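You operate a simulated robot arm through the tools that you are given. There is no shell and no other tool.

The job below is to be done with a simulated robot arm. You get a single attempt, and the scene is never put back.

## Task
Bring the covered stock pot to a rolling boil without boiling over.
Fine: five seconds or more; steam slider open by its red knob, then the large burner up to HIGH; burner off, then slider shut.

Only the result counts: the job must be done as asked and must still hold three seconds after the hand-in. Knocking over, shifting, dropping, spilling or breaking anything else fails it.

## Robot
A 7-joint arm with a two-finger parallel gripper, fixed in place. Base frame: the origin is on the floor under the middle of its stand, x ahead of it, y to its left, z up; the work surface is at about z = 909. Readings come in mm, rad, newtons and seconds.
It reaches about 1479 mm from its shoulder. Its first joint turns from -2.897 to 2.897 rad. Payload 4.4 kg.
Tool frame: the origin (TCP) lies between the finger pads and is the grasp point; the fingertips stand 23 mm ahead of it; z points along the fingers, y is the line along which they close. Largest opening 94 mm; finger width 38, thickness 10; the body of the gripper, 54 by 96 mm, starts 39 mm behind the TCP.
Orientation is that of the tool frame in the base frame, as a unit quaternion [x, y, z, w]. With the fingers straight down and closing along the base's y, the tool's x points along the base's -x, its y along +y and its z along -z.

## Interface
- The arm moves only by the tool move_arm. Its argument "increments" is a list of rows, each a list of 6 numbers: the shift along the tool's x, y, z in units of 400 mm (1.0 is 400 mm), then the turn, a rotation vector about the tool's x, y, z in units of 45 degrees (1.0 is 45 degrees). In form: [[x, y, z, ax, ay, az], ...]. A call has 1 to 20 rows; each row is the pose to reach, as a shift and turn from the pose commanded when the call began, along the tool's axes at that moment. "gripper" is the closure, from 0 (fully open) to 1 (shut), set as the call begins (left out, the last holds). A call with a number of a shift or a turn outside -1 to 1 is refused whole. Rows are played at 5 a second. More than 50 mm and 0.15 rad between two rows, or a gripper value outside its range, and nothing of the call is played. Where a pose cannot be reached the arm comes as near as it can. A force on the tool above 40 N (or 10 N above the force at the start of the call, whichever is more), or a blocked arm, ends the call early, and 0.2 s more pass. Each finger travels about 72 mm/s and halts on what it meets, pressing with about 26 N; the grip force reading is that of the motor and also rises with nothing between the fingers. The clock runs only during rows and for 0.2 s after the last one: add rows that repeat a pose to give the fingers time. It gives the time, the measured TCP pose, the force on the tool (base axes), the opening and the grip force at its end, in the units of the frame above (readings bear some noise), with the torque about the TCP (base axes, N m) and any sound that the robot's microphone picked up.
- Cameras (640 x 400 px; columns grow to the right, rows downward): "scene" is fixed at [219.7, -649.4, 1637.6]; the picture's right is [0.80, -0.60, 0.00], its down [-0.37, -0.50, -0.79] and it looks along [0.47, 0.63, -0.62] (base axes); focal length 331 px, centre (320, 200). "wrist" rides on the gripper at [86, 16, -74] in the tool frame; the picture's right is [-0.18, 0.98, 0.00], its down [-0.58, -0.11, -0.81] and it looks along [-0.79, -0.15, 0.59] (tool axes); focal length 243 px, centre (320, 200). There is no depth. A picture from a camera that has moved, and an enlarged one, comes with that camera's place and axes in the base frame and with its lens.
- snapshot(camera): a new picture of that camera. The clock stands still meanwhile.
- zoom(camera, box): a new picture of the part [left, top, right, bottom] of that camera's present view, enlarged. The clock stands still meanwhile.
- job_done(): hands the job in; it is judged then, once.

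Places have to be worked out from the pictures, the camera data and where the tool is seen. Open the gripper and draw the arm clear of the work before you hand the job in, unless the task says otherwise.

The tools are called after "Request:" by a JSON object that holds its "name" and its "arguments". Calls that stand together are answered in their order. move_arm: Moves the arm, as the interface text tells. Its arguments: {"type":"object","properties":{"increments":{"type":"array","items":{"type":"array","items":{"type":"number"}}},"gripper":{"type":"number"}},"required":["increments"]} The other tools are called the same way: snapshot (camera) takes a picture; zoom (camera, box) takes an enlarged picture of a part of a camera's view; job_done () hands the job in.

At the start:

```text
t: 0.0
position: [811.7, 256.3, 1285.4]
ee_rot: [0.0, 1.0, 0.0, 0.0]
force: [-0.1, 0.6, -0.5]
wrist_torque: [0.0, 0.01, 0.01]
gripper_width: 93.8
gripper_force: 0.1
```

scene: 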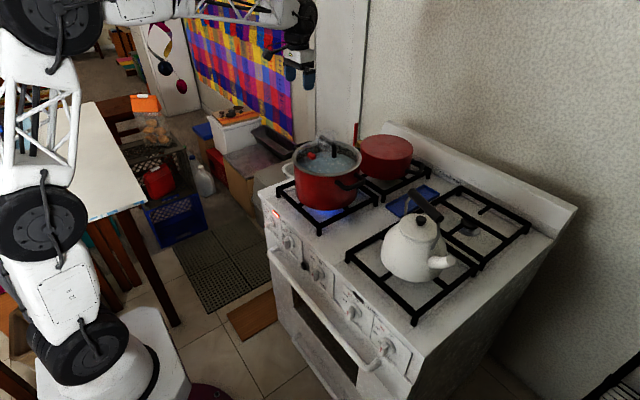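
wrist: 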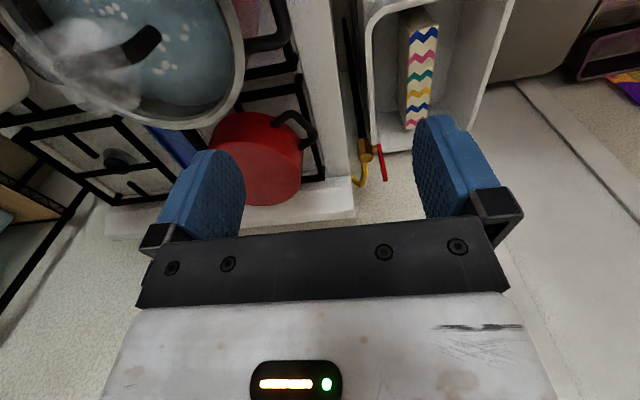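

I'll begin by looking closer at the pot lid, the knobs and the stove front before moving anything.

Request:
{"name": "zoom", "arguments": {"camera": "scene", "box": [250, 110, 450, 235]}}

Request:
{"name": "zoom", "arguments": {"camera": "scene", "box": [240, 190, 440, 400]}}

Request:
{"name": "zoom", "arguments": {"camera": "wrist", "box": [0, 0, 320, 200]}}

```text
3.20 times, centred on (350, 172) of scene
camera zoom: at [219.7, -649.4, 1637.6], right [0.8, -0.6, 0.0], down [-0.37, -0.5, -0.79], along [0.47, 0.63, -0.62], focal length 1059 px, centre (224, 288)
```

zoom: 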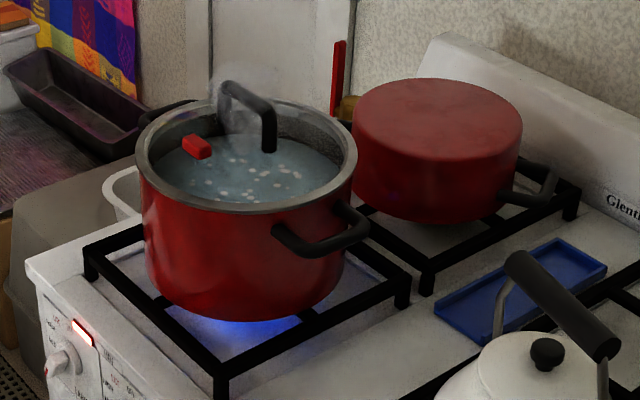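

```text
1.90 times, centred on (340, 295) of scene
camera zoom: at [219.7, -649.4, 1637.6], right [0.8, -0.6, 0.0], down [-0.37, -0.5, -0.79], along [0.47, 0.63, -0.62], focal length 630 px, centre (282, 19)
```

zoom: 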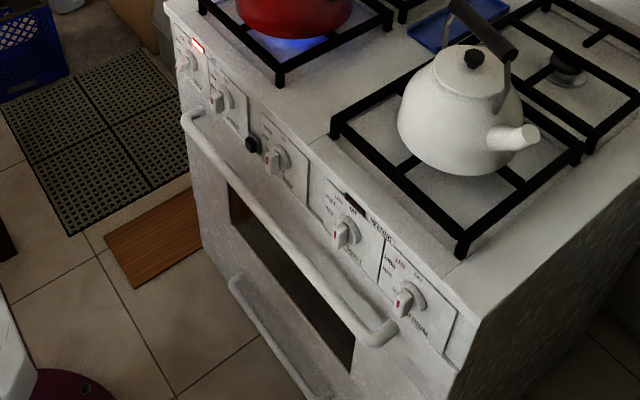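

```text
2.00 times, centred on (160, 100) of wrist
camera zoom: at [725.6, 271.6, 1359.2], right [0.18, 0.98, 0.0], down [0.58, -0.11, 0.81], along [0.79, -0.15, -0.59], focal length 485 px, centre (640, 400)
```

zoom: 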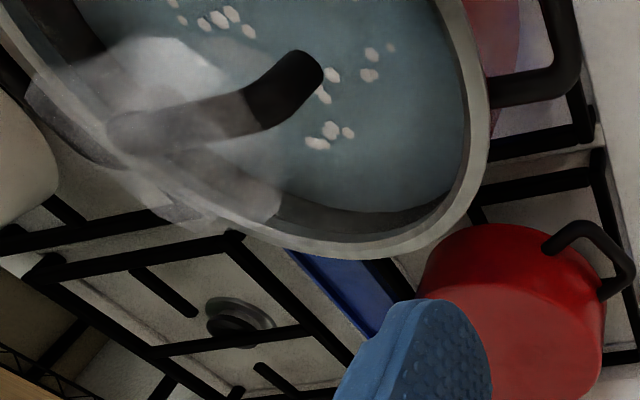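

The pot's burner is already lit at a low level with the pilot glowing by the leftmost knob. I'll enlarge the knobs one at a time to read their labels.

Request:
{"name": "zoom", "arguments": {"camera": "scene", "box": [260, 200, 320, 238]}}

Request:
{"name": "zoom", "arguments": {"camera": "scene", "box": [290, 230, 350, 290]}}

Request:
{"name": "zoom", "arguments": {"camera": "scene", "box": [330, 280, 420, 370]}}

Request:
{"name": "zoom", "arguments": {"camera": "scene", "box": [280, 125, 380, 190]}}

```text
10.53 times, centred on (290, 219) of scene
camera zoom: at [219.7, -649.4, 1637.6], right [0.8, -0.6, 0.0], down [-0.37, -0.5, -0.79], along [0.47, 0.63, -0.62], focal length 3483 px, centre (636, 0)
```

zoom: 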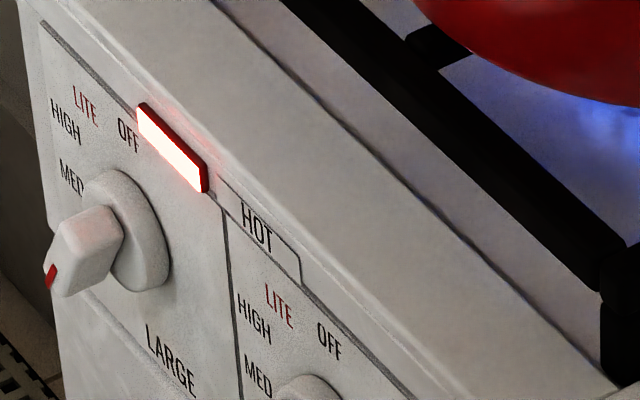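

```text
6.67 times, centred on (320, 260) of scene
camera zoom: at [219.7, -649.4, 1637.6], right [0.8, -0.6, 0.0], down [-0.37, -0.5, -0.79], along [0.47, 0.63, -0.62], focal length 2206 px, centre (320, -200)
```

zoom: 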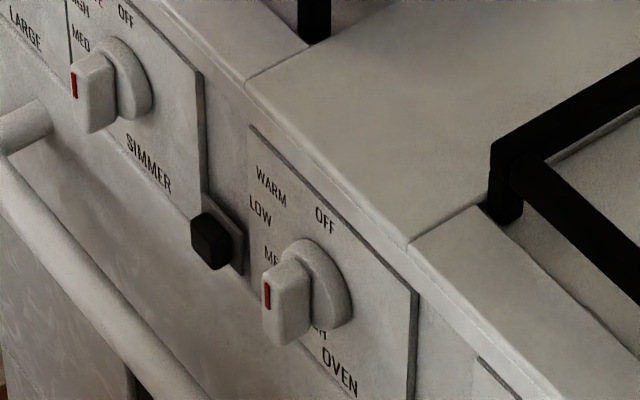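

```text
4.44 times, centred on (375, 325) of scene
camera zoom: at [219.7, -649.4, 1637.6], right [0.8, -0.6, 0.0], down [-0.37, -0.5, -0.79], along [0.47, 0.63, -0.62], focal length 1471 px, centre (76, -356)
```

zoom: 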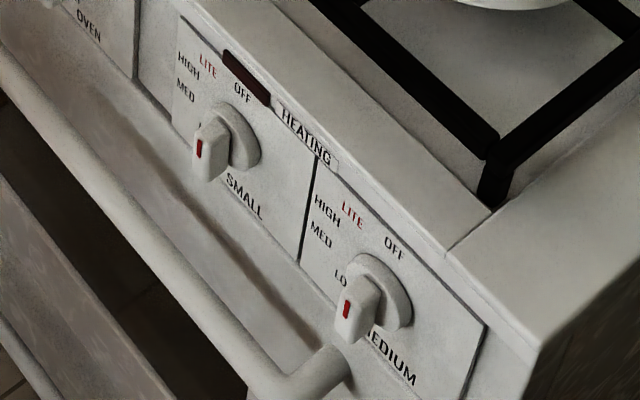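

```text
6.15 times, centred on (330, 158) of scene
camera zoom: at [219.7, -649.4, 1637.6], right [0.8, -0.6, 0.0], down [-0.37, -0.5, -0.79], along [0.47, 0.63, -0.62], focal length 2036 px, centre (258, 462)
```

zoom: 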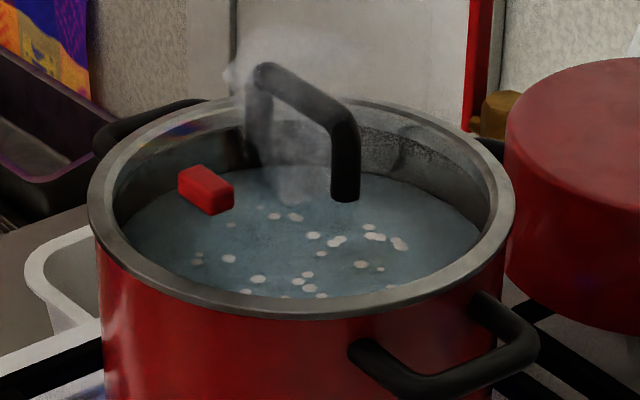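

The LARGE knob is leftmost and seems to sit at LOW; the lid's red slider knob is roughly at (740, 94, 1100). I'll back the hand toward the robot and to the right so that the wrist camera can look at the lid.

Request:
{"name": "move_arm", "arguments": {"increments": [[0.07, -0.08, -0.02, 0, 0, 0], [0.14, -0.16, -0.04, 0, 0, 0], [0.21, -0.24, -0.06, 0, 0, 0], [0.28, -0.32, -0.08, 0, 0, 0], [0.35, -0.36, -0.08, 0, 0, 0], [0.42, -0.36, -0.08, 0, 0, 0]], "gripper": 0.5}}

Request:
{"name": "snapshot", "arguments": {"camera": "wrist"}}

Request:
{"name": "snapshot", "arguments": {"camera": "scene"}}

```text
t: 1.4
position: [644.9, 109.3, 1317.3]
ee_rot: [0.0, 1.0, 0.0, 0.0]
force: [0.0, -0.1, 0.2]
wrist_torque: [0.03, -0.05, 0.0]
gripper_width: 47.0
gripper_force: 0.1
```

```text
taken
camera wrist: at [557.1, 126.6, 1390.9], right [0.18, 0.98, 0.0], down [0.58, -0.11, 0.81], along [0.79, -0.15, -0.59], focal length 243 px, centre (320, 200)
```

wrist: 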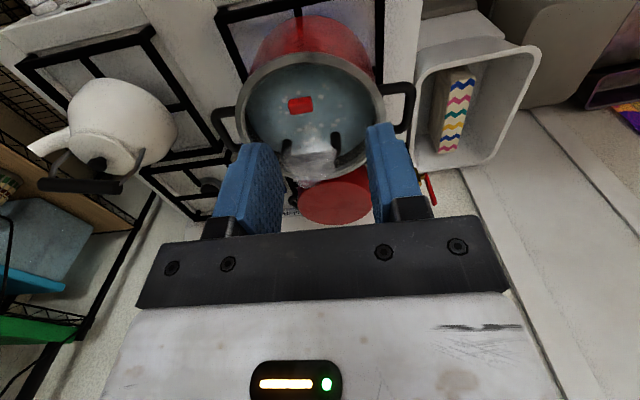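

```text
taken
```

scene: 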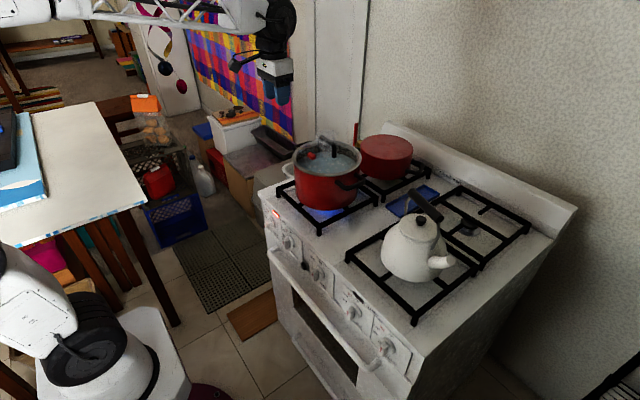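

Now the lid is in view; I'll enlarge it to see the knob, its slot and which way it can travel.

Request:
{"name": "zoom", "arguments": {"camera": "wrist", "box": [220, 40, 400, 152]}}

Request:
{"name": "zoom", "arguments": {"camera": "wrist", "box": [270, 75, 350, 125]}}

Request:
{"name": "zoom", "arguments": {"camera": "scene", "box": [295, 130, 365, 174]}}

```text
3.56 times, centred on (310, 96) of wrist
camera zoom: at [557.1, 126.6, 1390.9], right [0.18, 0.98, 0.0], down [0.58, -0.11, 0.81], along [0.79, -0.15, -0.59], focal length 863 px, centre (356, 570)
```

zoom: 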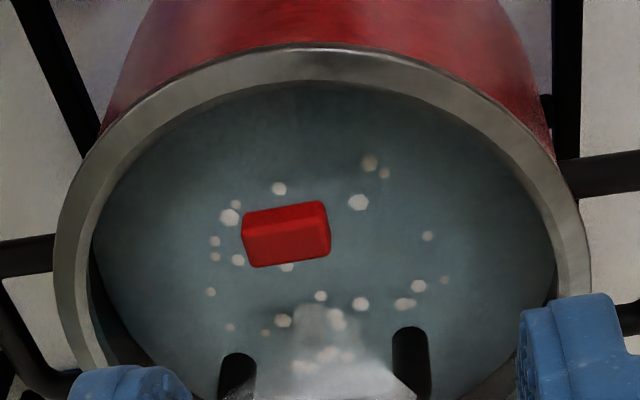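

```text
8.00 times, centred on (310, 100) of wrist
camera zoom: at [557.1, 126.6, 1390.9], right [0.18, 0.98, 0.0], down [0.58, -0.11, 0.81], along [0.79, -0.15, -0.59], focal length 1941 px, centre (400, 1000)
```

zoom: 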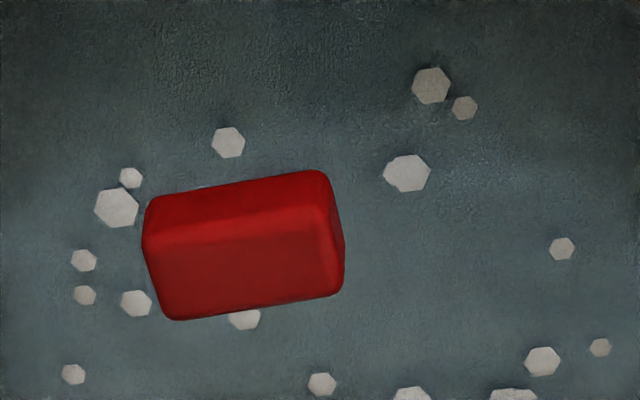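

```text
9.09 times, centred on (330, 152) of scene
camera zoom: at [219.7, -649.4, 1637.6], right [0.8, -0.6, 0.0], down [-0.37, -0.5, -0.79], along [0.47, 0.63, -0.62], focal length 3008 px, centre (229, 636)
```

zoom: 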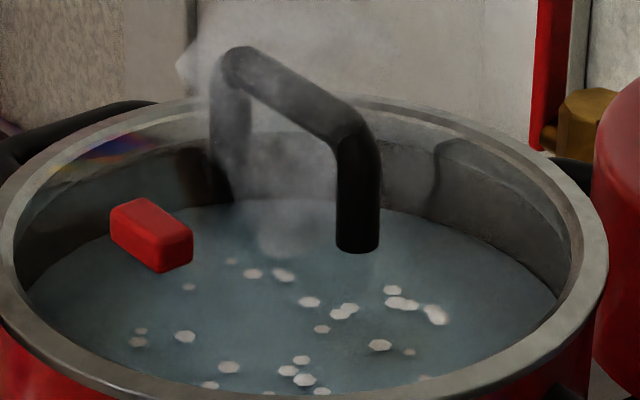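

Triangulating from both views puts the red knob's top centre at about (724, 71, 1123), roughly 30 mm long along y and 15 mm along x, with the pot centre near (771, 74). I'll hover the gripper over the knob, open to about 70 mm, and check alignment.

Request:
{"name": "move_arm", "arguments": {"increments": [[-0.05, -0.024, 0.073, 0, 0, 0], [-0.1, -0.048, 0.146, 0, 0, 0], [-0.15, -0.072, 0.219, 0, 0, 0], [-0.1975, -0.0958, 0.2925, 0, 0, 0], [-0.1975, -0.0958, 0.2925, 0, 0, 0]], "gripper": 0.25}}

Request:
{"name": "snapshot", "arguments": {"camera": "wrist"}}

Request:
{"name": "zoom", "arguments": {"camera": "scene", "box": [260, 70, 420, 170]}}

```text
t: 2.6
position: [722.9, 74.6, 1198.8]
ee_rot: [0.0, 1.0, 0.0, 0.0]
force: [-0.1, 0.1, 0.0]
wrist_torque: [0.03, 0.03, 0.02]
gripper_width: 70.4
gripper_force: 0.1
```

```text
taken
camera wrist: at [636.1, 91.6, 1273.0], right [0.18, 0.98, 0.0], down [0.58, -0.11, 0.81], along [0.79, -0.15, -0.59], focal length 243 px, centre (320, 200)
```

wrist: 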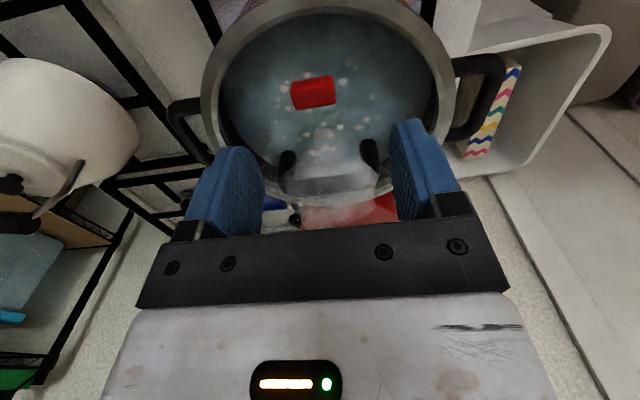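

```text
4.00 times, centred on (340, 120) of scene
camera zoom: at [219.7, -649.4, 1637.6], right [0.8, -0.6, 0.0], down [-0.37, -0.5, -0.79], along [0.47, 0.63, -0.62], focal length 1324 px, centre (240, 520)
```

zoom: 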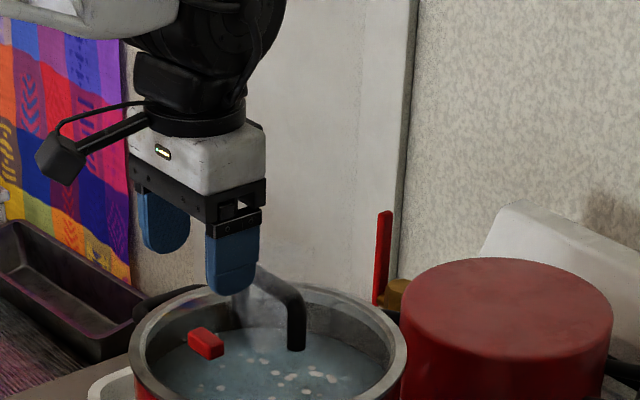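

The hover is on target within a few mm. I'll enlarge the knob from this nearer view for an accurate relative position and look for the slot.

Request:
{"name": "zoom", "arguments": {"camera": "wrist", "box": [240, 50, 400, 150]}}

Request:
{"name": "zoom", "arguments": {"camera": "scene", "box": [295, 130, 365, 174]}}

```text
4.00 times, centred on (320, 100) of wrist
camera zoom: at [636.1, 91.6, 1273.0], right [0.18, 0.98, 0.0], down [0.58, -0.11, 0.81], along [0.79, -0.15, -0.59], focal length 970 px, centre (320, 600)
```

zoom: 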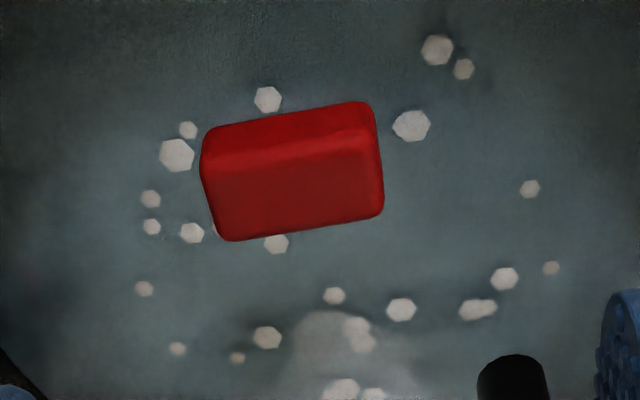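

```text
9.09 times, centred on (330, 152) of scene
camera zoom: at [219.7, -649.4, 1637.6], right [0.8, -0.6, 0.0], down [-0.37, -0.5, -0.79], along [0.47, 0.63, -0.62], focal length 3008 px, centre (229, 636)
```

zoom: 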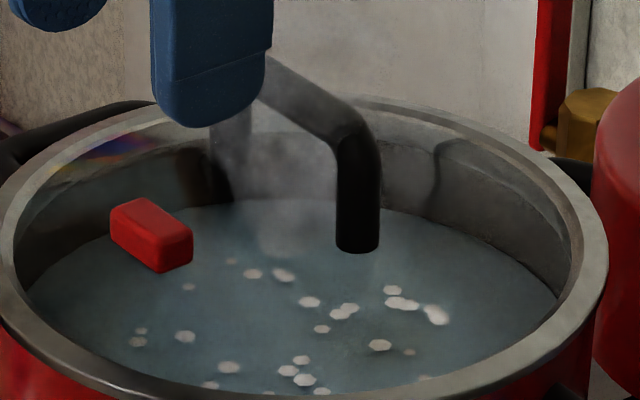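

The knob centre refines to about (723, 71), spanning z ≈ 1111–1123. I'll descend so that the fingertips straddle it at about z = 1113, without closing yet.

Request:
{"name": "move_arm", "arguments": {"increments": [[-0.002, -0.009, 0.05, 0, 0, 0], [-0.002, -0.009, 0.1, 0, 0, 0], [-0.002, -0.009, 0.13, 0, 0, 0], [-0.002, -0.009, 0.145, 0, 0, 0], [-0.002, -0.009, 0.157, 0, 0, 0], [-0.002, -0.009, 0.157, 0, 0, 0]]}}

Request:
{"name": "snapshot", "arguments": {"camera": "wrist"}}

Request:
{"name": "zoom", "arguments": {"camera": "scene", "box": [275, 110, 375, 174]}}

```text
t: 4.0
position: [723.7, 69.4, 1137.1]
ee_rot: [-0.001, 1.0, 0.0, -0.001]
force: [0.4, 0.1, 0.5]
wrist_torque: [0.02, -0.03, 0.02]
gripper_width: 70.5
gripper_force: 0.0
```

```text
taken
camera wrist: at [637.3, 86.0, 1211.5], right [0.18, 0.98, 0.0], down [0.58, -0.11, 0.81], along [0.79, -0.15, -0.59], focal length 243 px, centre (320, 200)
```

wrist: 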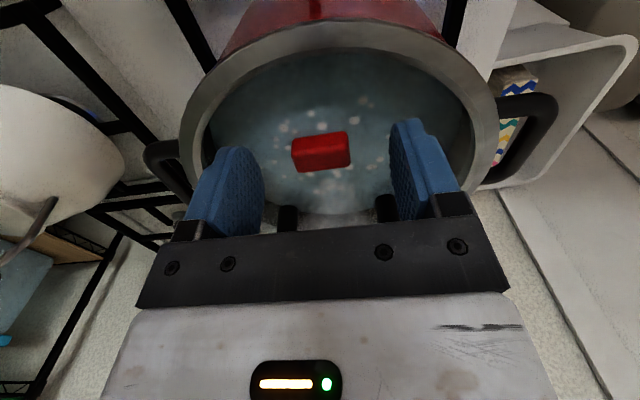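

```text
6.25 times, centred on (325, 142) of scene
camera zoom: at [219.7, -649.4, 1637.6], right [0.8, -0.6, 0.0], down [-0.37, -0.5, -0.79], along [0.47, 0.63, -0.62], focal length 2068 px, centre (289, 562)
```

zoom: 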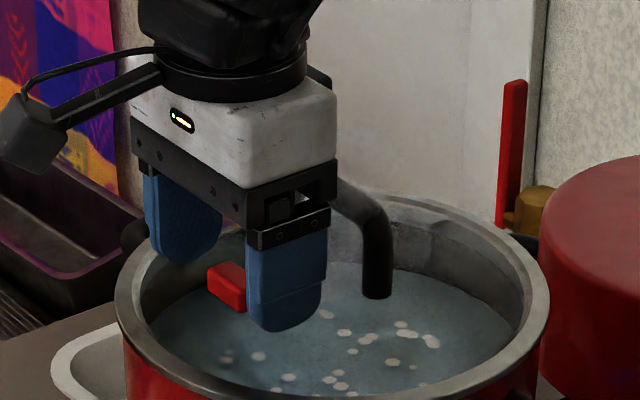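

The knob sits between the pads with even gaps. I'll close on it and hold still for about a second.

Request:
{"name": "move_arm", "arguments": {"increments": [[0, 0, 0, 0, 0, 0], [0, 0, 0, 0, 0, 0], [0, 0, 0, 0, 0, 0], [0, 0, 0, 0, 0, 0]], "gripper": 1.0}}

Request:
{"name": "snapshot", "arguments": {"camera": "wrist"}}

```text
t: 5.0
position: [725.1, 70.1, 1137.4]
ee_rot: [-0.001, 1.0, 0.0, 0.001]
force: [-0.8, 0.1, 1.4]
wrist_torque: [0.0, 0.0, 0.04]
gripper_width: 29.7
gripper_force: 26.1
```

```text
taken
camera wrist: at [637.3, 86.1, 1211.6], right [0.18, 0.98, 0.0], down [0.58, -0.11, 0.81], along [0.79, -0.15, -0.59], focal length 243 px, centre (320, 200)
```

wrist: 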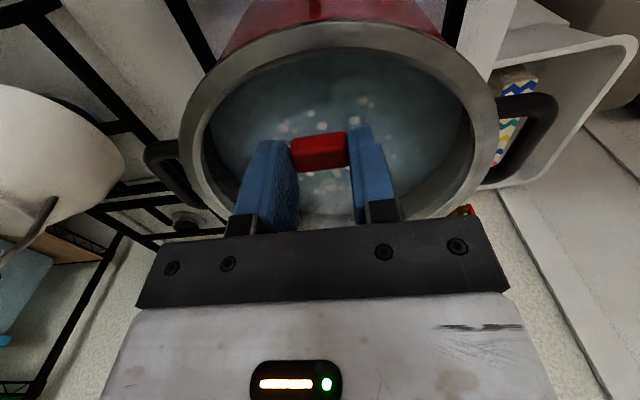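

The knob is gripped (opening 29.7 mm, 26 N). I can't see the slot, so I'll test with a gentle 3 mm nudge toward the robot and read the force.

Request:
{"name": "move_arm", "arguments": {"increments": [[0.004, 0, 0, 0, 0, 0], [0.0075, 0, 0, 0, 0, 0], [0.0075, 0, 0, 0, 0, 0]]}}

```text
t: 5.8
position: [721.3, 69.8, 1137.4]
ee_rot: [-0.001, 1.0, 0.0, 0.0]
force: [8.3, 0.5, 3.9]
wrist_torque: [-0.03, -0.18, 0.0]
gripper_width: 29.6
gripper_force: 26.1
```

That nudge met +8.3 N of resistance along x. I'll return and try a 3 mm nudge along +y for comparison.

Request:
{"name": "move_arm", "arguments": {"increments": [[-0.0075, 0, 0, 0, 0, 0], [-0.0075, 0.004, 0, 0, 0, 0], [-0.0075, 0.0075, 0, 0, 0, 0], [-0.0075, 0.0075, 0, 0, 0, 0]]}}

```text
t: 6.8
position: [723.8, 72.9, 1137.5]
ee_rot: [0.0, 1.0, 0.0, 0.001]
force: [-0.7, -10.5, 13.4]
wrist_torque: [-0.26, 0.15, -0.18]
gripper_width: 29.5
gripper_force: 25.8
```

Pushing +y met more resistance (−10.5 N in y and 13 N in z). I'll return and try −y.

Request:
{"name": "move_arm", "arguments": {"increments": [[0, -0.0075, 0, 0, 0, 0], [0, -0.0115, 0, 0, 0, 0], [0, -0.015, 0, 0, 0, 0], [0, -0.015, 0, 0, 0, 0]]}}

```text
t: 7.8
position: [724.2, 66.6, 1137.2]
ee_rot: [0.0, 1.0, 0.0, 0.001]
force: [-13.3, 0.7, 13.0]
wrist_torque: [-0.03, 0.48, -0.01]
gripper_width: 29.3
gripper_force: 26.2
```

In −y the y-force is near zero (0.7 N), though an x-load appeared. I'll look at the knob before going further.

Request:
{"name": "zoom", "arguments": {"camera": "wrist", "box": [200, 90, 440, 240]}}

Request:
{"name": "zoom", "arguments": {"camera": "scene", "box": [275, 110, 375, 174]}}

```text
2.67 times, centred on (320, 165) of wrist
camera zoom: at [637.1, 82.9, 1211.3], right [0.18, 0.98, 0.0], down [0.58, -0.11, 0.81], along [0.79, -0.15, -0.59], focal length 647 px, centre (320, 293)
```

zoom: 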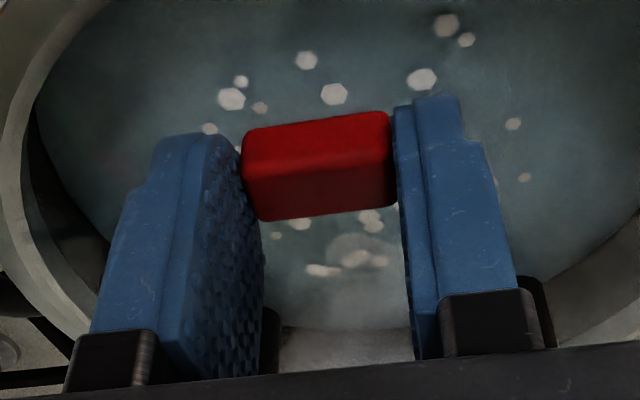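

```text
6.25 times, centred on (325, 142) of scene
camera zoom: at [219.7, -649.4, 1637.6], right [0.8, -0.6, 0.0], down [-0.37, -0.5, -0.79], along [0.47, 0.63, -0.62], focal length 2068 px, centre (289, 562)
```

zoom: 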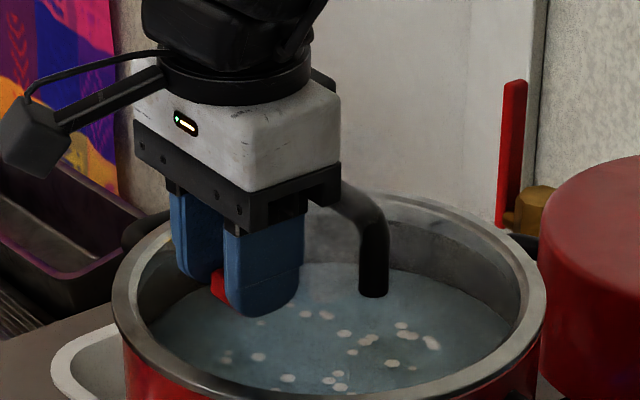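

The rim and handle may have moved by a hair compared with the earlier picture, so I'll compare with the same enlarged box as before contact.

Request:
{"name": "zoom", "arguments": {"camera": "scene", "box": [295, 130, 365, 174]}}

Request:
{"name": "zoom", "arguments": {"camera": "scene", "box": [250, 110, 450, 235]}}

```text
9.09 times, centred on (330, 152) of scene
camera zoom: at [219.7, -649.4, 1637.6], right [0.8, -0.6, 0.0], down [-0.37, -0.5, -0.79], along [0.47, 0.63, -0.62], focal length 3008 px, centre (229, 636)
```

zoom: 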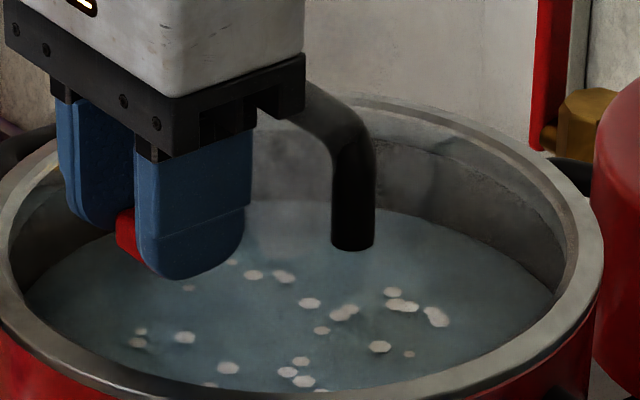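

```text
3.20 times, centred on (350, 172) of scene
camera zoom: at [219.7, -649.4, 1637.6], right [0.8, -0.6, 0.0], down [-0.37, -0.5, -0.79], along [0.47, 0.63, -0.62], focal length 1059 px, centre (224, 288)
```

zoom: 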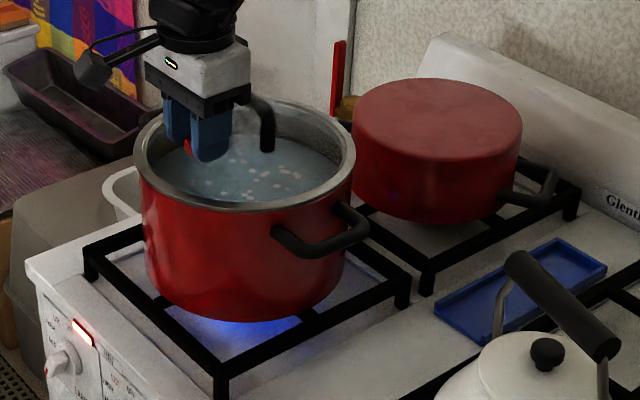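

The lid looks nudged about 2–3 mm in +y by that earlier push, while the knob then moved about 6 mm in −y with almost no y-force, so it slides toward −y. I'll continue 4 mm in −y, easing x by −2 mm and z by +1.5 mm to relieve the side loads.

Request:
{"name": "move_arm", "arguments": {"increments": [[0.005, 0, -0.00375, 0, 0, 0], [0.005, -0.005, -0.00375, 0, 0, 0], [0.005, -0.01, -0.00375, 0, 0, 0], [0.005, -0.01, -0.00375, 0, 0, 0]]}}

Request:
{"name": "zoom", "arguments": {"camera": "scene", "box": [295, 130, 365, 174]}}

```text
t: 8.8
position: [724.3, 61.1, 1138.5]
ee_rot: [0.0, 1.0, 0.0, 0.0]
force: [0.0, -0.5, -0.8]
wrist_torque: [-0.02, 0.26, 0.02]
gripper_width: 29.3
gripper_force: 25.6
```

```text
9.09 times, centred on (330, 152) of scene
camera zoom: at [219.7, -649.4, 1637.6], right [0.8, -0.6, 0.0], down [-0.37, -0.5, -0.79], along [0.47, 0.63, -0.62], focal length 3008 px, centre (229, 636)
```

zoom: 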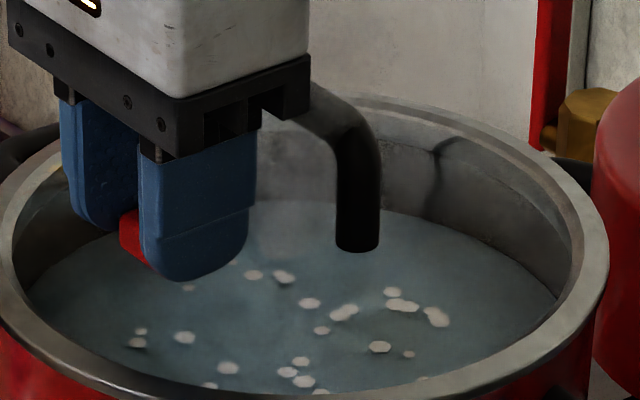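

All forces are now near zero and the lid is back at its original spot, with the knob about 8 mm along −y. I'll keep sliding another 8 mm in −y.

Request:
{"name": "move_arm", "arguments": {"increments": [[0, -0.01, 0, 0, 0, 0], [0, -0.02, 0, 0, 0, 0], [0, -0.02, 0, 0, 0, 0]]}}

Request:
{"name": "zoom", "arguments": {"camera": "scene", "box": [295, 130, 365, 174]}}

```text
t: 9.6
position: [721.6, 54.5, 1140.3]
ee_rot: [0.0, 1.0, -0.001, 0.0]
force: [0.4, 0.5, 0.5]
wrist_torque: [-0.03, 0.22, 0.02]
gripper_width: 29.4
gripper_force: 25.6
```

```text
9.09 times, centred on (330, 152) of scene
camera zoom: at [219.7, -649.4, 1637.6], right [0.8, -0.6, 0.0], down [-0.37, -0.5, -0.79], along [0.47, 0.63, -0.62], focal length 3008 px, centre (229, 636)
```

zoom: 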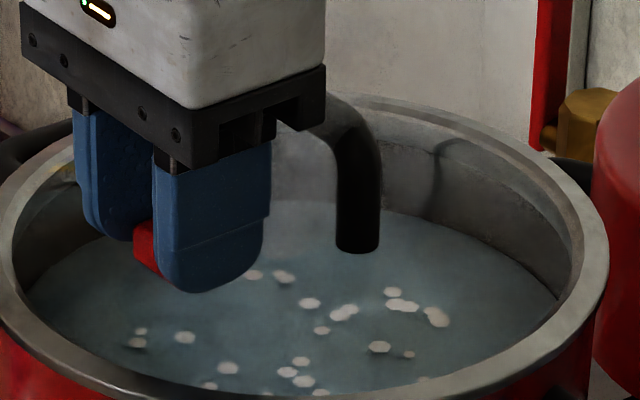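

The slide is free (all forces under 1 N) and the lid stays put. I'll continue another 8 mm.

Request:
{"name": "move_arm", "arguments": {"increments": [[0, -0.01, 0, 0, 0, 0], [0, -0.02, 0, 0, 0, 0], [0, -0.02, 0, 0, 0, 0]]}}

Request:
{"name": "zoom", "arguments": {"camera": "scene", "box": [295, 130, 365, 174]}}

```text
t: 10.4
position: [722.4, 45.4, 1137.9]
ee_rot: [0.0, 1.0, 0.0, 0.0]
force: [0.0, -0.7, 0.3]
wrist_torque: [-0.05, 0.25, 0.01]
gripper_width: 29.6
gripper_force: 26.1
```

```text
9.09 times, centred on (330, 152) of scene
camera zoom: at [219.7, -649.4, 1637.6], right [0.8, -0.6, 0.0], down [-0.37, -0.5, -0.79], along [0.47, 0.63, -0.62], focal length 3008 px, centre (229, 636)
```

zoom: 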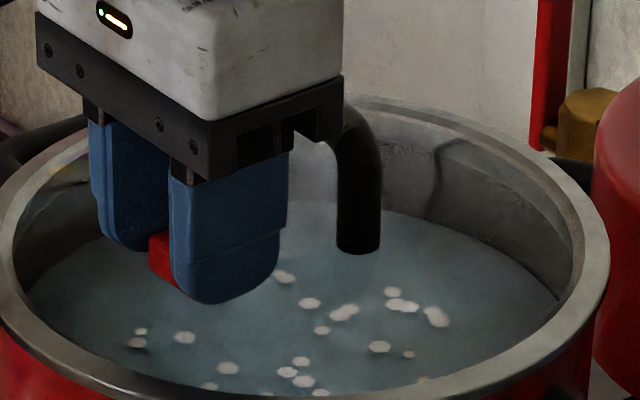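

Still free at about 24 mm of travel. Another 8 mm, watching for the end stop.

Request:
{"name": "move_arm", "arguments": {"increments": [[0, -0.01, 0, 0, 0, 0], [0, -0.02, 0, 0, 0, 0], [0, -0.02, 0, 0, 0, 0]]}}

Request:
{"name": "zoom", "arguments": {"camera": "scene", "box": [295, 130, 365, 174]}}

Request:
{"name": "zoom", "arguments": {"camera": "wrist", "box": [160, 40, 480, 240]}}

```text
t: 11.2
position: [722.6, 38.9, 1138.1]
ee_rot: [-0.001, 1.0, 0.0, 0.0]
force: [0.5, -0.4, 0.4]
wrist_torque: [-0.1, 0.23, 0.01]
gripper_width: 29.9
gripper_force: 25.9
```

```text
9.09 times, centred on (330, 152) of scene
camera zoom: at [219.7, -649.4, 1637.6], right [0.8, -0.6, 0.0], down [-0.37, -0.5, -0.79], along [0.47, 0.63, -0.62], focal length 3008 px, centre (229, 636)
```

zoom: 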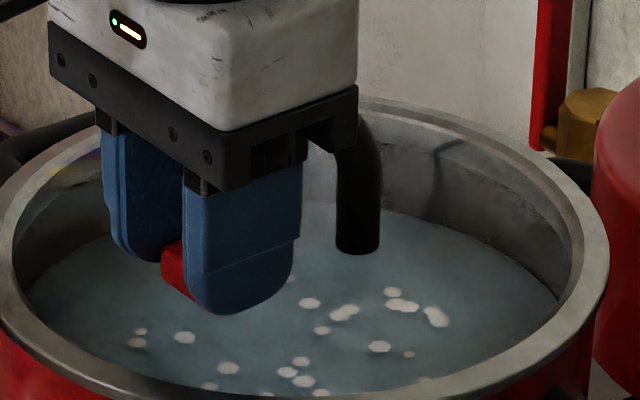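

```text
2.00 times, centred on (320, 140) of wrist
camera zoom: at [635.6, 54.6, 1212.6], right [0.18, 0.98, 0.0], down [0.58, -0.11, 0.81], along [0.79, -0.15, -0.59], focal length 485 px, centre (320, 320)
```

zoom: 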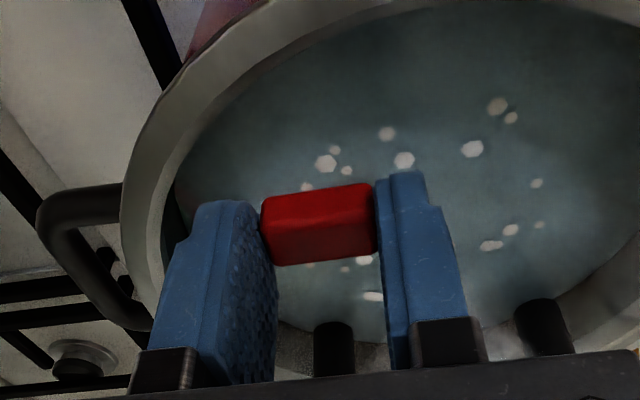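

Still no end stop at roughly 32 mm. I'll go another 8 mm and watch forces and torques.

Request:
{"name": "move_arm", "arguments": {"increments": [[0, -0.01, 0, 0, 0, 0], [0, -0.02, 0, 0, 0, 0], [0, -0.02, 0, 0, 0, 0]]}}

Request:
{"name": "zoom", "arguments": {"camera": "scene", "box": [295, 130, 365, 174]}}

```text
t: 12.0
position: [723.1, 30.2, 1139.6]
ee_rot: [0.0, 1.0, 0.0, -0.001]
force: [0.2, 0.0, -0.4]
wrist_torque: [-0.16, 0.25, 0.0]
gripper_width: 29.6
gripper_force: 25.8
```

```text
9.09 times, centred on (330, 152) of scene
camera zoom: at [219.7, -649.4, 1637.6], right [0.8, -0.6, 0.0], down [-0.37, -0.5, -0.79], along [0.47, 0.63, -0.62], focal length 3008 px, centre (229, 636)
```

zoom: 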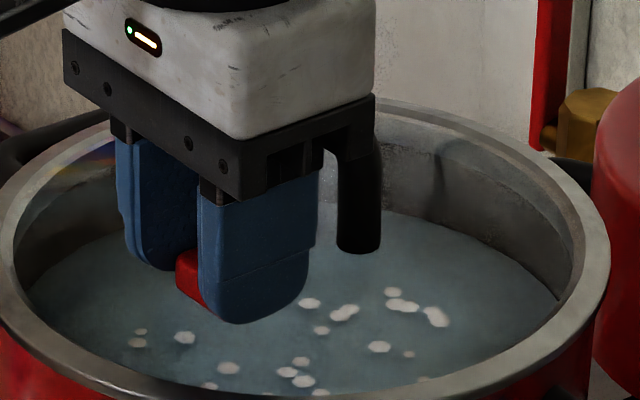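

Forces are still nil though the knob has travelled about 40 mm. I'll check for a change in steam and look closely at the knob's underside before deciding whether this is fully open.

Request:
{"name": "zoom", "arguments": {"camera": "scene", "box": [240, 60, 440, 185]}}

Request:
{"name": "zoom", "arguments": {"camera": "wrist", "box": [260, 120, 380, 195]}}

Request:
{"name": "zoom", "arguments": {"camera": "scene", "box": [306, 150, 336, 169]}}

```text
3.20 times, centred on (340, 122) of scene
camera zoom: at [219.7, -649.4, 1637.6], right [0.8, -0.6, 0.0], down [-0.37, -0.5, -0.79], along [0.47, 0.63, -0.62], focal length 1059 px, centre (256, 448)
```

zoom: 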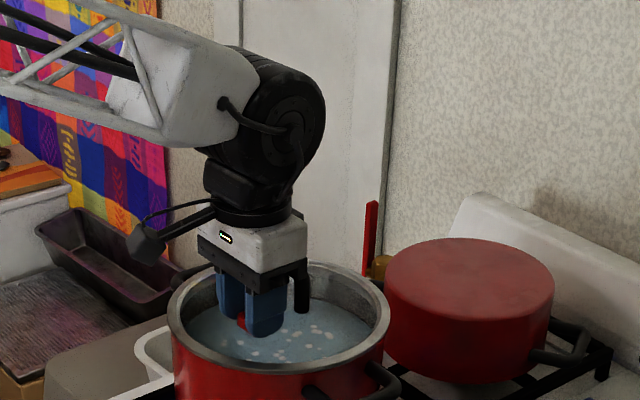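

```text
5.33 times, centred on (320, 158) of wrist
camera zoom: at [635.9, 46.8, 1212.9], right [0.18, 0.98, 0.0], down [0.58, -0.11, 0.81], along [0.79, -0.15, -0.59], focal length 1294 px, centre (320, 427)
```

zoom: 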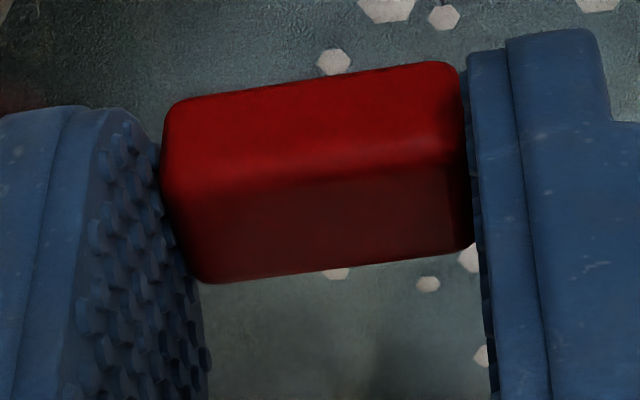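

```text
16.00 times, centred on (321, 160) of scene
camera zoom: at [219.7, -649.4, 1637.6], right [0.8, -0.6, 0.0], down [-0.37, -0.5, -0.79], along [0.47, 0.63, -0.62], focal length 5295 px, centre (304, 848)
```

zoom: 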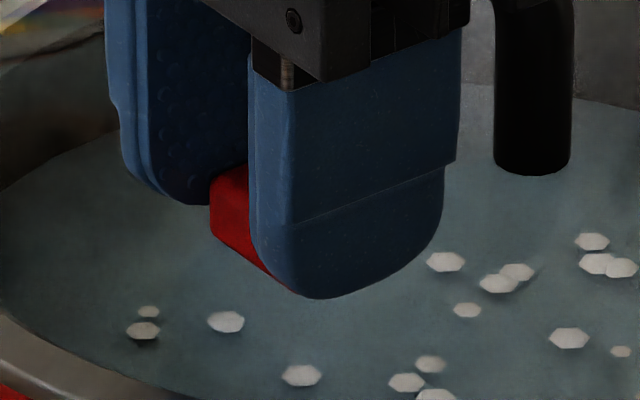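

No steam stands at the handle any more, but I can't yet confirm the end of travel. I'll go another 6 mm in −y, since the finger still clears the rim.

Request:
{"name": "move_arm", "arguments": {"increments": [[0, -0.0075, 0, 0, 0, 0], [0, -0.015, 0, 0, 0, 0], [0, -0.015, 0, 0, 0, 0]]}}

Request:
{"name": "zoom", "arguments": {"camera": "scene", "box": [295, 130, 365, 174]}}

```text
t: 12.8
position: [723.0, 24.5, 1138.8]
ee_rot: [0.0, 1.0, 0.001, -0.001]
force: [0.1, -0.2, -0.3]
wrist_torque: [-0.2, 0.23, 0.0]
gripper_width: 29.4
gripper_force: 26.0
```

```text
9.09 times, centred on (330, 152) of scene
camera zoom: at [219.7, -649.4, 1637.6], right [0.8, -0.6, 0.0], down [-0.37, -0.5, -0.79], along [0.47, 0.63, -0.62], focal length 3008 px, centre (229, 636)
```

zoom: 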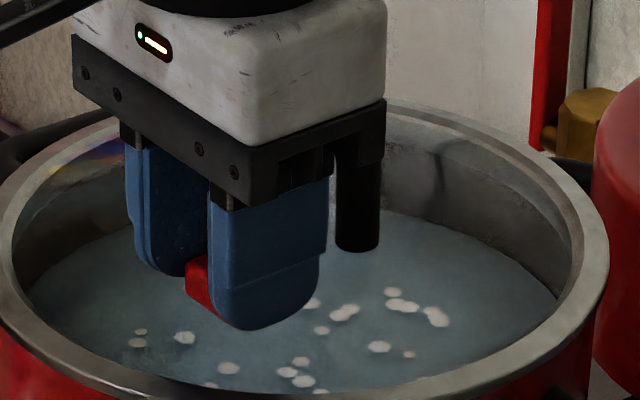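

Still free at 46 mm. I'll release the knob gently (opening to about 47 mm) and see whether it stays where it is.

Request:
{"name": "move_arm", "arguments": {"increments": [[0, 0, 0, 0, 0, 0], [0, 0, 0, 0, 0, 0], [0, 0, 0, 0, 0, 0]], "gripper": 0.5}}

Request:
{"name": "zoom", "arguments": {"camera": "wrist", "box": [200, 90, 440, 240]}}

Request:
{"name": "zoom", "arguments": {"camera": "scene", "box": [295, 130, 365, 174]}}

```text
t: 13.6
position: [722.4, 24.1, 1138.2]
ee_rot: [0.0, 1.0, 0.001, 0.0]
force: [-0.4, 0.0, 0.8]
wrist_torque: [0.02, 0.02, -0.01]
gripper_width: 47.2
gripper_force: 0.0
```

```text
2.67 times, centred on (320, 165) of wrist
camera zoom: at [635.5, 41.1, 1213.7], right [0.18, 0.98, 0.0], down [0.58, -0.11, 0.81], along [0.79, -0.15, -0.59], focal length 647 px, centre (320, 293)
```

zoom: 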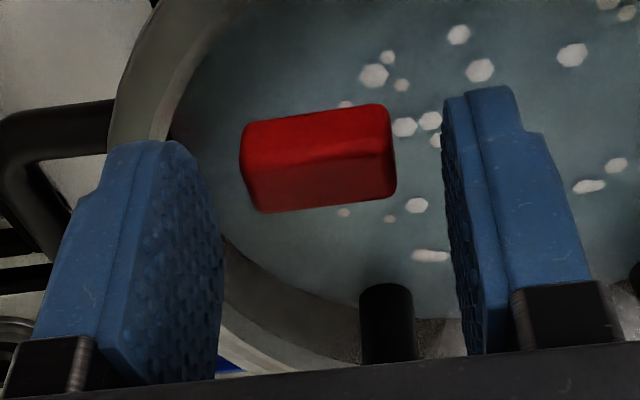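

```text
9.09 times, centred on (330, 152) of scene
camera zoom: at [219.7, -649.4, 1637.6], right [0.8, -0.6, 0.0], down [-0.37, -0.5, -0.79], along [0.47, 0.63, -0.62], focal length 3008 px, centre (229, 636)
```

zoom: 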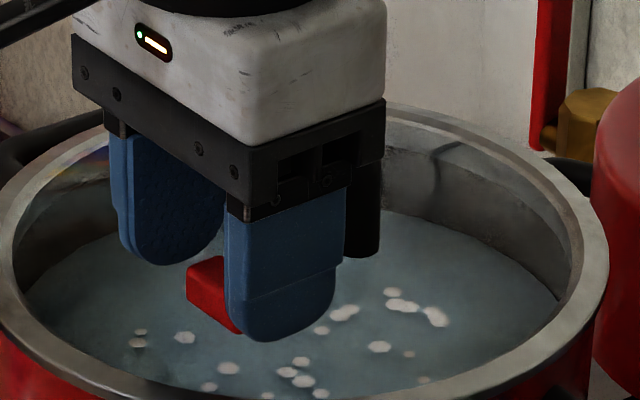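

The knob stayed put, but the handle post looks slightly lower than before. I'll raise the hand clear and look at the whole lid.

Request:
{"name": "move_arm", "arguments": {"increments": [[0, 0, -0.05, 0, 0, 0], [0, 0, -0.12, 0, 0, 0], [0.08, 0.02, -0.2, 0, 0, 0], [0.16, 0.08, -0.28, 0, 0, 0], [0.24, 0.14, -0.36, 0, 0, 0], [0.24, 0.14, -0.36, 0, 0, 0]], "gripper": 0.5}}

Request:
{"name": "zoom", "arguments": {"camera": "scene", "box": [295, 130, 365, 174]}}

Request:
{"name": "zoom", "arguments": {"camera": "scene", "box": [250, 110, 450, 235]}}

Request:
{"name": "snapshot", "arguments": {"camera": "wrist"}}

```text
refused: row 4 steps farther than a row can; nothing moved
```

```text
9.09 times, centred on (330, 152) of scene
camera zoom: at [219.7, -649.4, 1637.6], right [0.8, -0.6, 0.0], down [-0.37, -0.5, -0.79], along [0.47, 0.63, -0.62], focal length 3008 px, centre (229, 636)
```

zoom: 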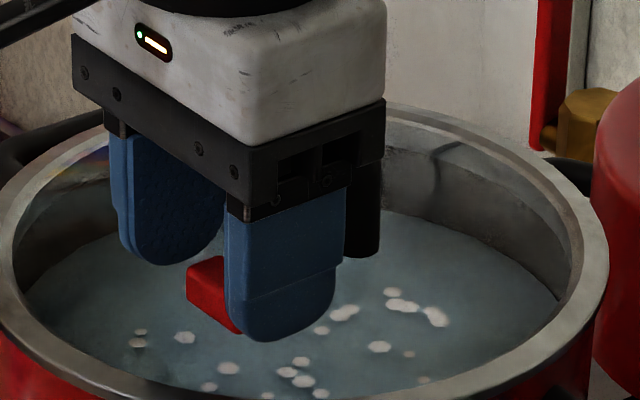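

```text
3.20 times, centred on (350, 172) of scene
camera zoom: at [219.7, -649.4, 1637.6], right [0.8, -0.6, 0.0], down [-0.37, -0.5, -0.79], along [0.47, 0.63, -0.62], focal length 1059 px, centre (224, 288)
```

zoom: 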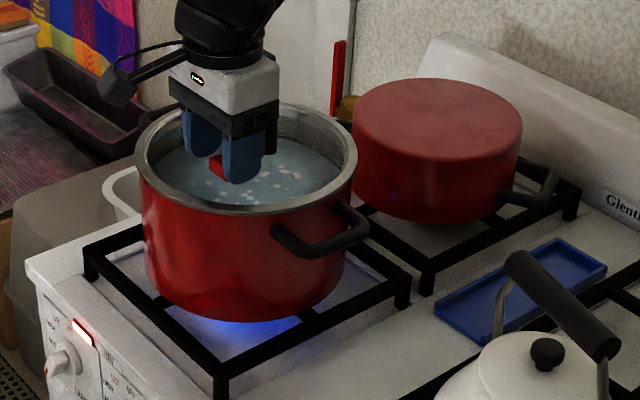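

```text
taken
camera wrist: at [635.5, 41.1, 1213.7], right [0.18, 0.98, 0.0], down [0.58, -0.11, 0.81], along [0.79, -0.15, -0.59], focal length 243 px, centre (320, 200)
```

wrist: 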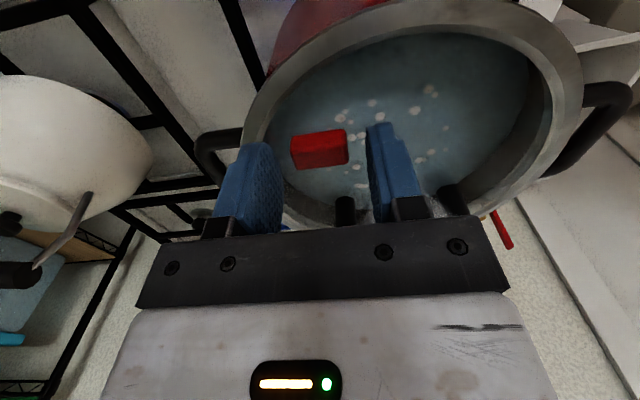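

That call was refused for one over-long step, so nothing moved. I'll retry with shorter steps, going straight up first.

Request:
{"name": "move_arm", "arguments": {"increments": [[0, 0, -0.05, 0, 0, 0], [0, 0, -0.12, 0, 0, 0], [0.05, 0.02, -0.2, 0, 0, 0], [0.11, 0.06, -0.27, 0, 0, 0], [0.17, 0.1, -0.34, 0, 0, 0], [0.24, 0.14, -0.36, 0, 0, 0], [0.24, 0.14, -0.36, 0, 0, 0]], "gripper": 0.5}}

Request:
{"name": "zoom", "arguments": {"camera": "scene", "box": [295, 130, 365, 174]}}

Request:
{"name": "zoom", "arguments": {"camera": "scene", "box": [250, 110, 450, 235]}}

Request:
{"name": "snapshot", "arguments": {"camera": "wrist"}}

```text
t: 15.2
position: [628.0, 81.5, 1283.1]
ee_rot: [0.0, 1.0, 0.0, 0.0]
force: [0.1, 0.3, 0.1]
wrist_torque: [0.02, -0.02, -0.04]
gripper_width: 46.9
gripper_force: 0.1
```

```text
9.09 times, centred on (330, 152) of scene
camera zoom: at [219.7, -649.4, 1637.6], right [0.8, -0.6, 0.0], down [-0.37, -0.5, -0.79], along [0.47, 0.63, -0.62], focal length 3008 px, centre (229, 636)
```

zoom: 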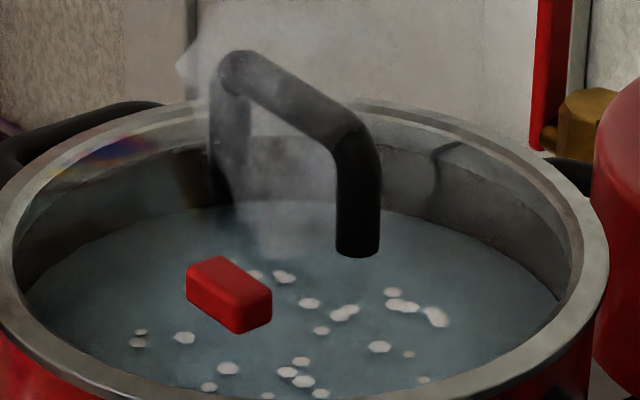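

```text
3.20 times, centred on (350, 172) of scene
camera zoom: at [219.7, -649.4, 1637.6], right [0.8, -0.6, 0.0], down [-0.37, -0.5, -0.79], along [0.47, 0.63, -0.62], focal length 1059 px, centre (224, 288)
```

zoom: 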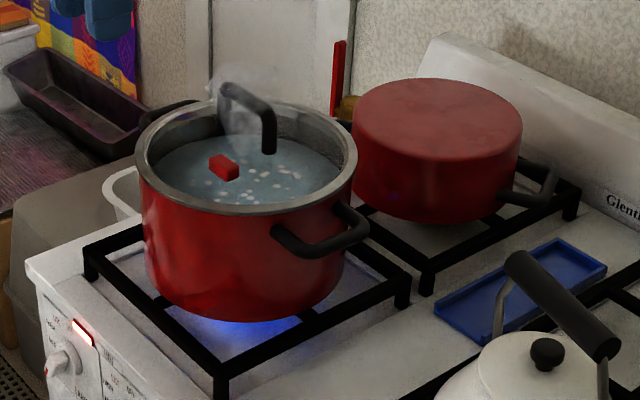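

```text
taken
camera wrist: at [540.9, 97.2, 1357.5], right [0.18, 0.98, 0.0], down [0.58, -0.11, 0.81], along [0.79, -0.15, -0.59], focal length 243 px, centre (320, 200)
```

wrist: 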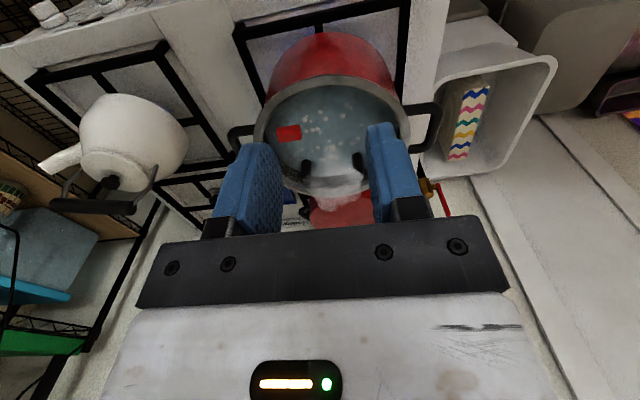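

The knob now rests well to −y of where it began and the handle shows only a pixel-level difference. I'll enlarge the wrist view to study the lid, slot and knob.

Request:
{"name": "zoom", "arguments": {"camera": "wrist", "box": [230, 70, 430, 195]}}

Request:
{"name": "zoom", "arguments": {"camera": "wrist", "box": [265, 105, 345, 155]}}

Request:
{"name": "zoom", "arguments": {"camera": "scene", "box": [305, 135, 345, 160]}}

```text
3.20 times, centred on (330, 132) of wrist
camera zoom: at [540.9, 97.2, 1357.5], right [0.18, 0.98, 0.0], down [0.58, -0.11, 0.81], along [0.79, -0.15, -0.59], focal length 776 px, centre (288, 416)
```

zoom: 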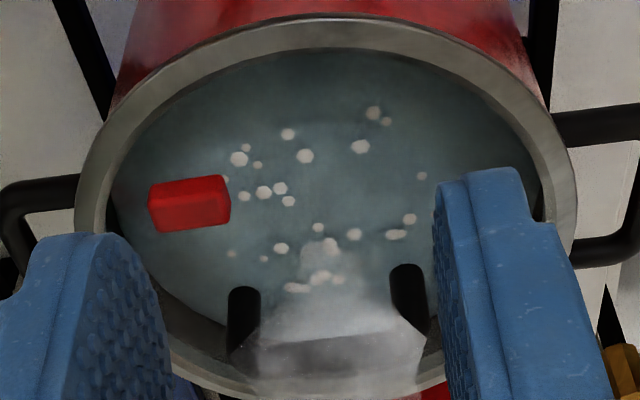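

```text
8.00 times, centred on (305, 130) of wrist
camera zoom: at [540.9, 97.2, 1357.5], right [0.18, 0.98, 0.0], down [0.58, -0.11, 0.81], along [0.79, -0.15, -0.59], focal length 1941 px, centre (440, 760)
```

zoom: 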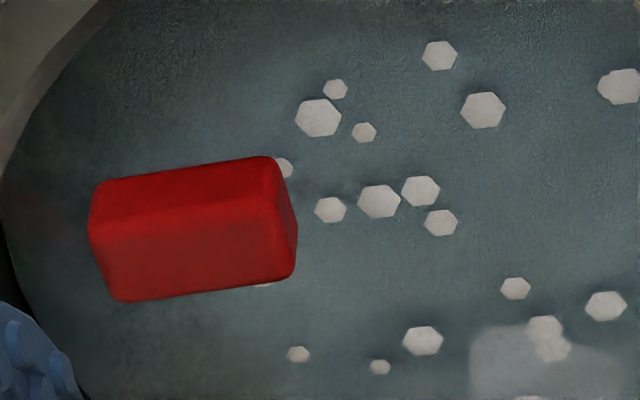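

```text
16.00 times, centred on (325, 148) of scene
camera zoom: at [219.7, -649.4, 1637.6], right [0.8, -0.6, 0.0], down [-0.37, -0.5, -0.79], along [0.47, 0.63, -0.62], focal length 5295 px, centre (240, 1040)
```

zoom: 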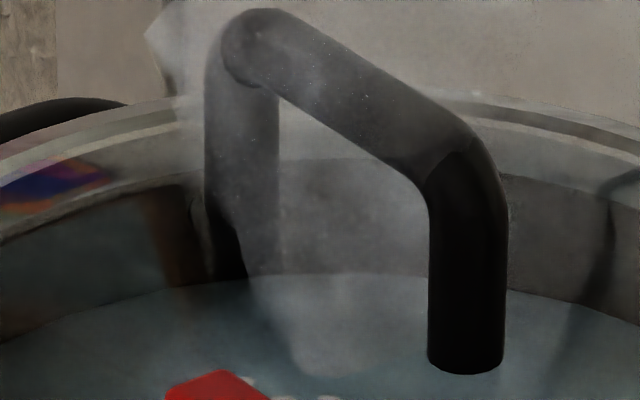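

The knob is still at lid height (top z ≈ 1122) at about (723, 25), with nothing displaced beyond a millimetre or two. To be sure the slider is fully open, I'll close the fingers, come down on the knob's +y side and push it gently to its end stop.

Request:
{"name": "move_arm", "arguments": {"increments": [[-0.061, -0.015, 0.065, 0, 0, 0], [-0.122, -0.029, 0.13, 0, 0, 0], [-0.183, -0.044, 0.195, 0, 0, 0], [-0.244, -0.0585, 0.26, 0, 0, 0], [-0.244, -0.0585, 0.31, 0, 0, 0], [-0.244, -0.0585, 0.345, 0, 0, 0], [-0.244, -0.0585, 0.363, 0, 0, 0], [-0.244, -0.0585, 0.363, 0, 0, 0]], "gripper": 1.0}}

Request:
{"name": "zoom", "arguments": {"camera": "wrist", "box": [200, 90, 440, 240]}}

Request:
{"name": "zoom", "arguments": {"camera": "scene", "box": [295, 130, 365, 174]}}

```text
t: 17.0
position: [725.2, 57.9, 1139.0]
ee_rot: [-0.001, 1.0, 0.0, 0.0]
force: [0.2, -0.5, -0.4]
wrist_torque: [0.03, 0.01, 0.01]
gripper_width: 0.0
gripper_force: 25.9
```

```text
2.67 times, centred on (320, 165) of wrist
camera zoom: at [637.9, 74.0, 1212.6], right [0.18, 0.98, 0.0], down [0.58, -0.11, 0.81], along [0.79, -0.15, -0.59], focal length 647 px, centre (320, 293)
```

zoom: 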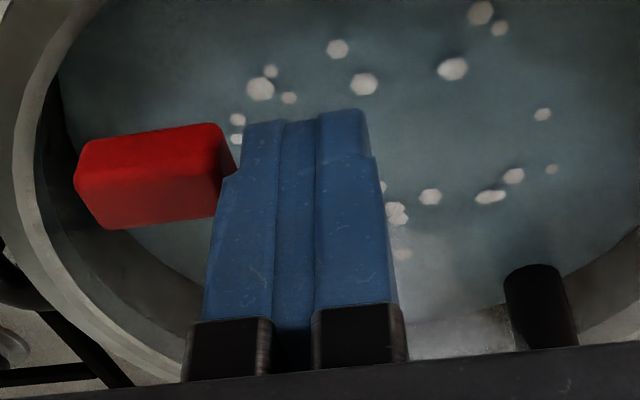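

```text
9.09 times, centred on (330, 152) of scene
camera zoom: at [219.7, -649.4, 1637.6], right [0.8, -0.6, 0.0], down [-0.37, -0.5, -0.79], along [0.47, 0.63, -0.62], focal length 3008 px, centre (229, 636)
```

zoom: 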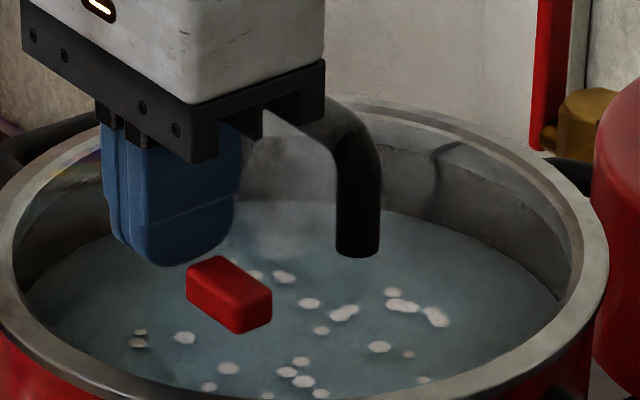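

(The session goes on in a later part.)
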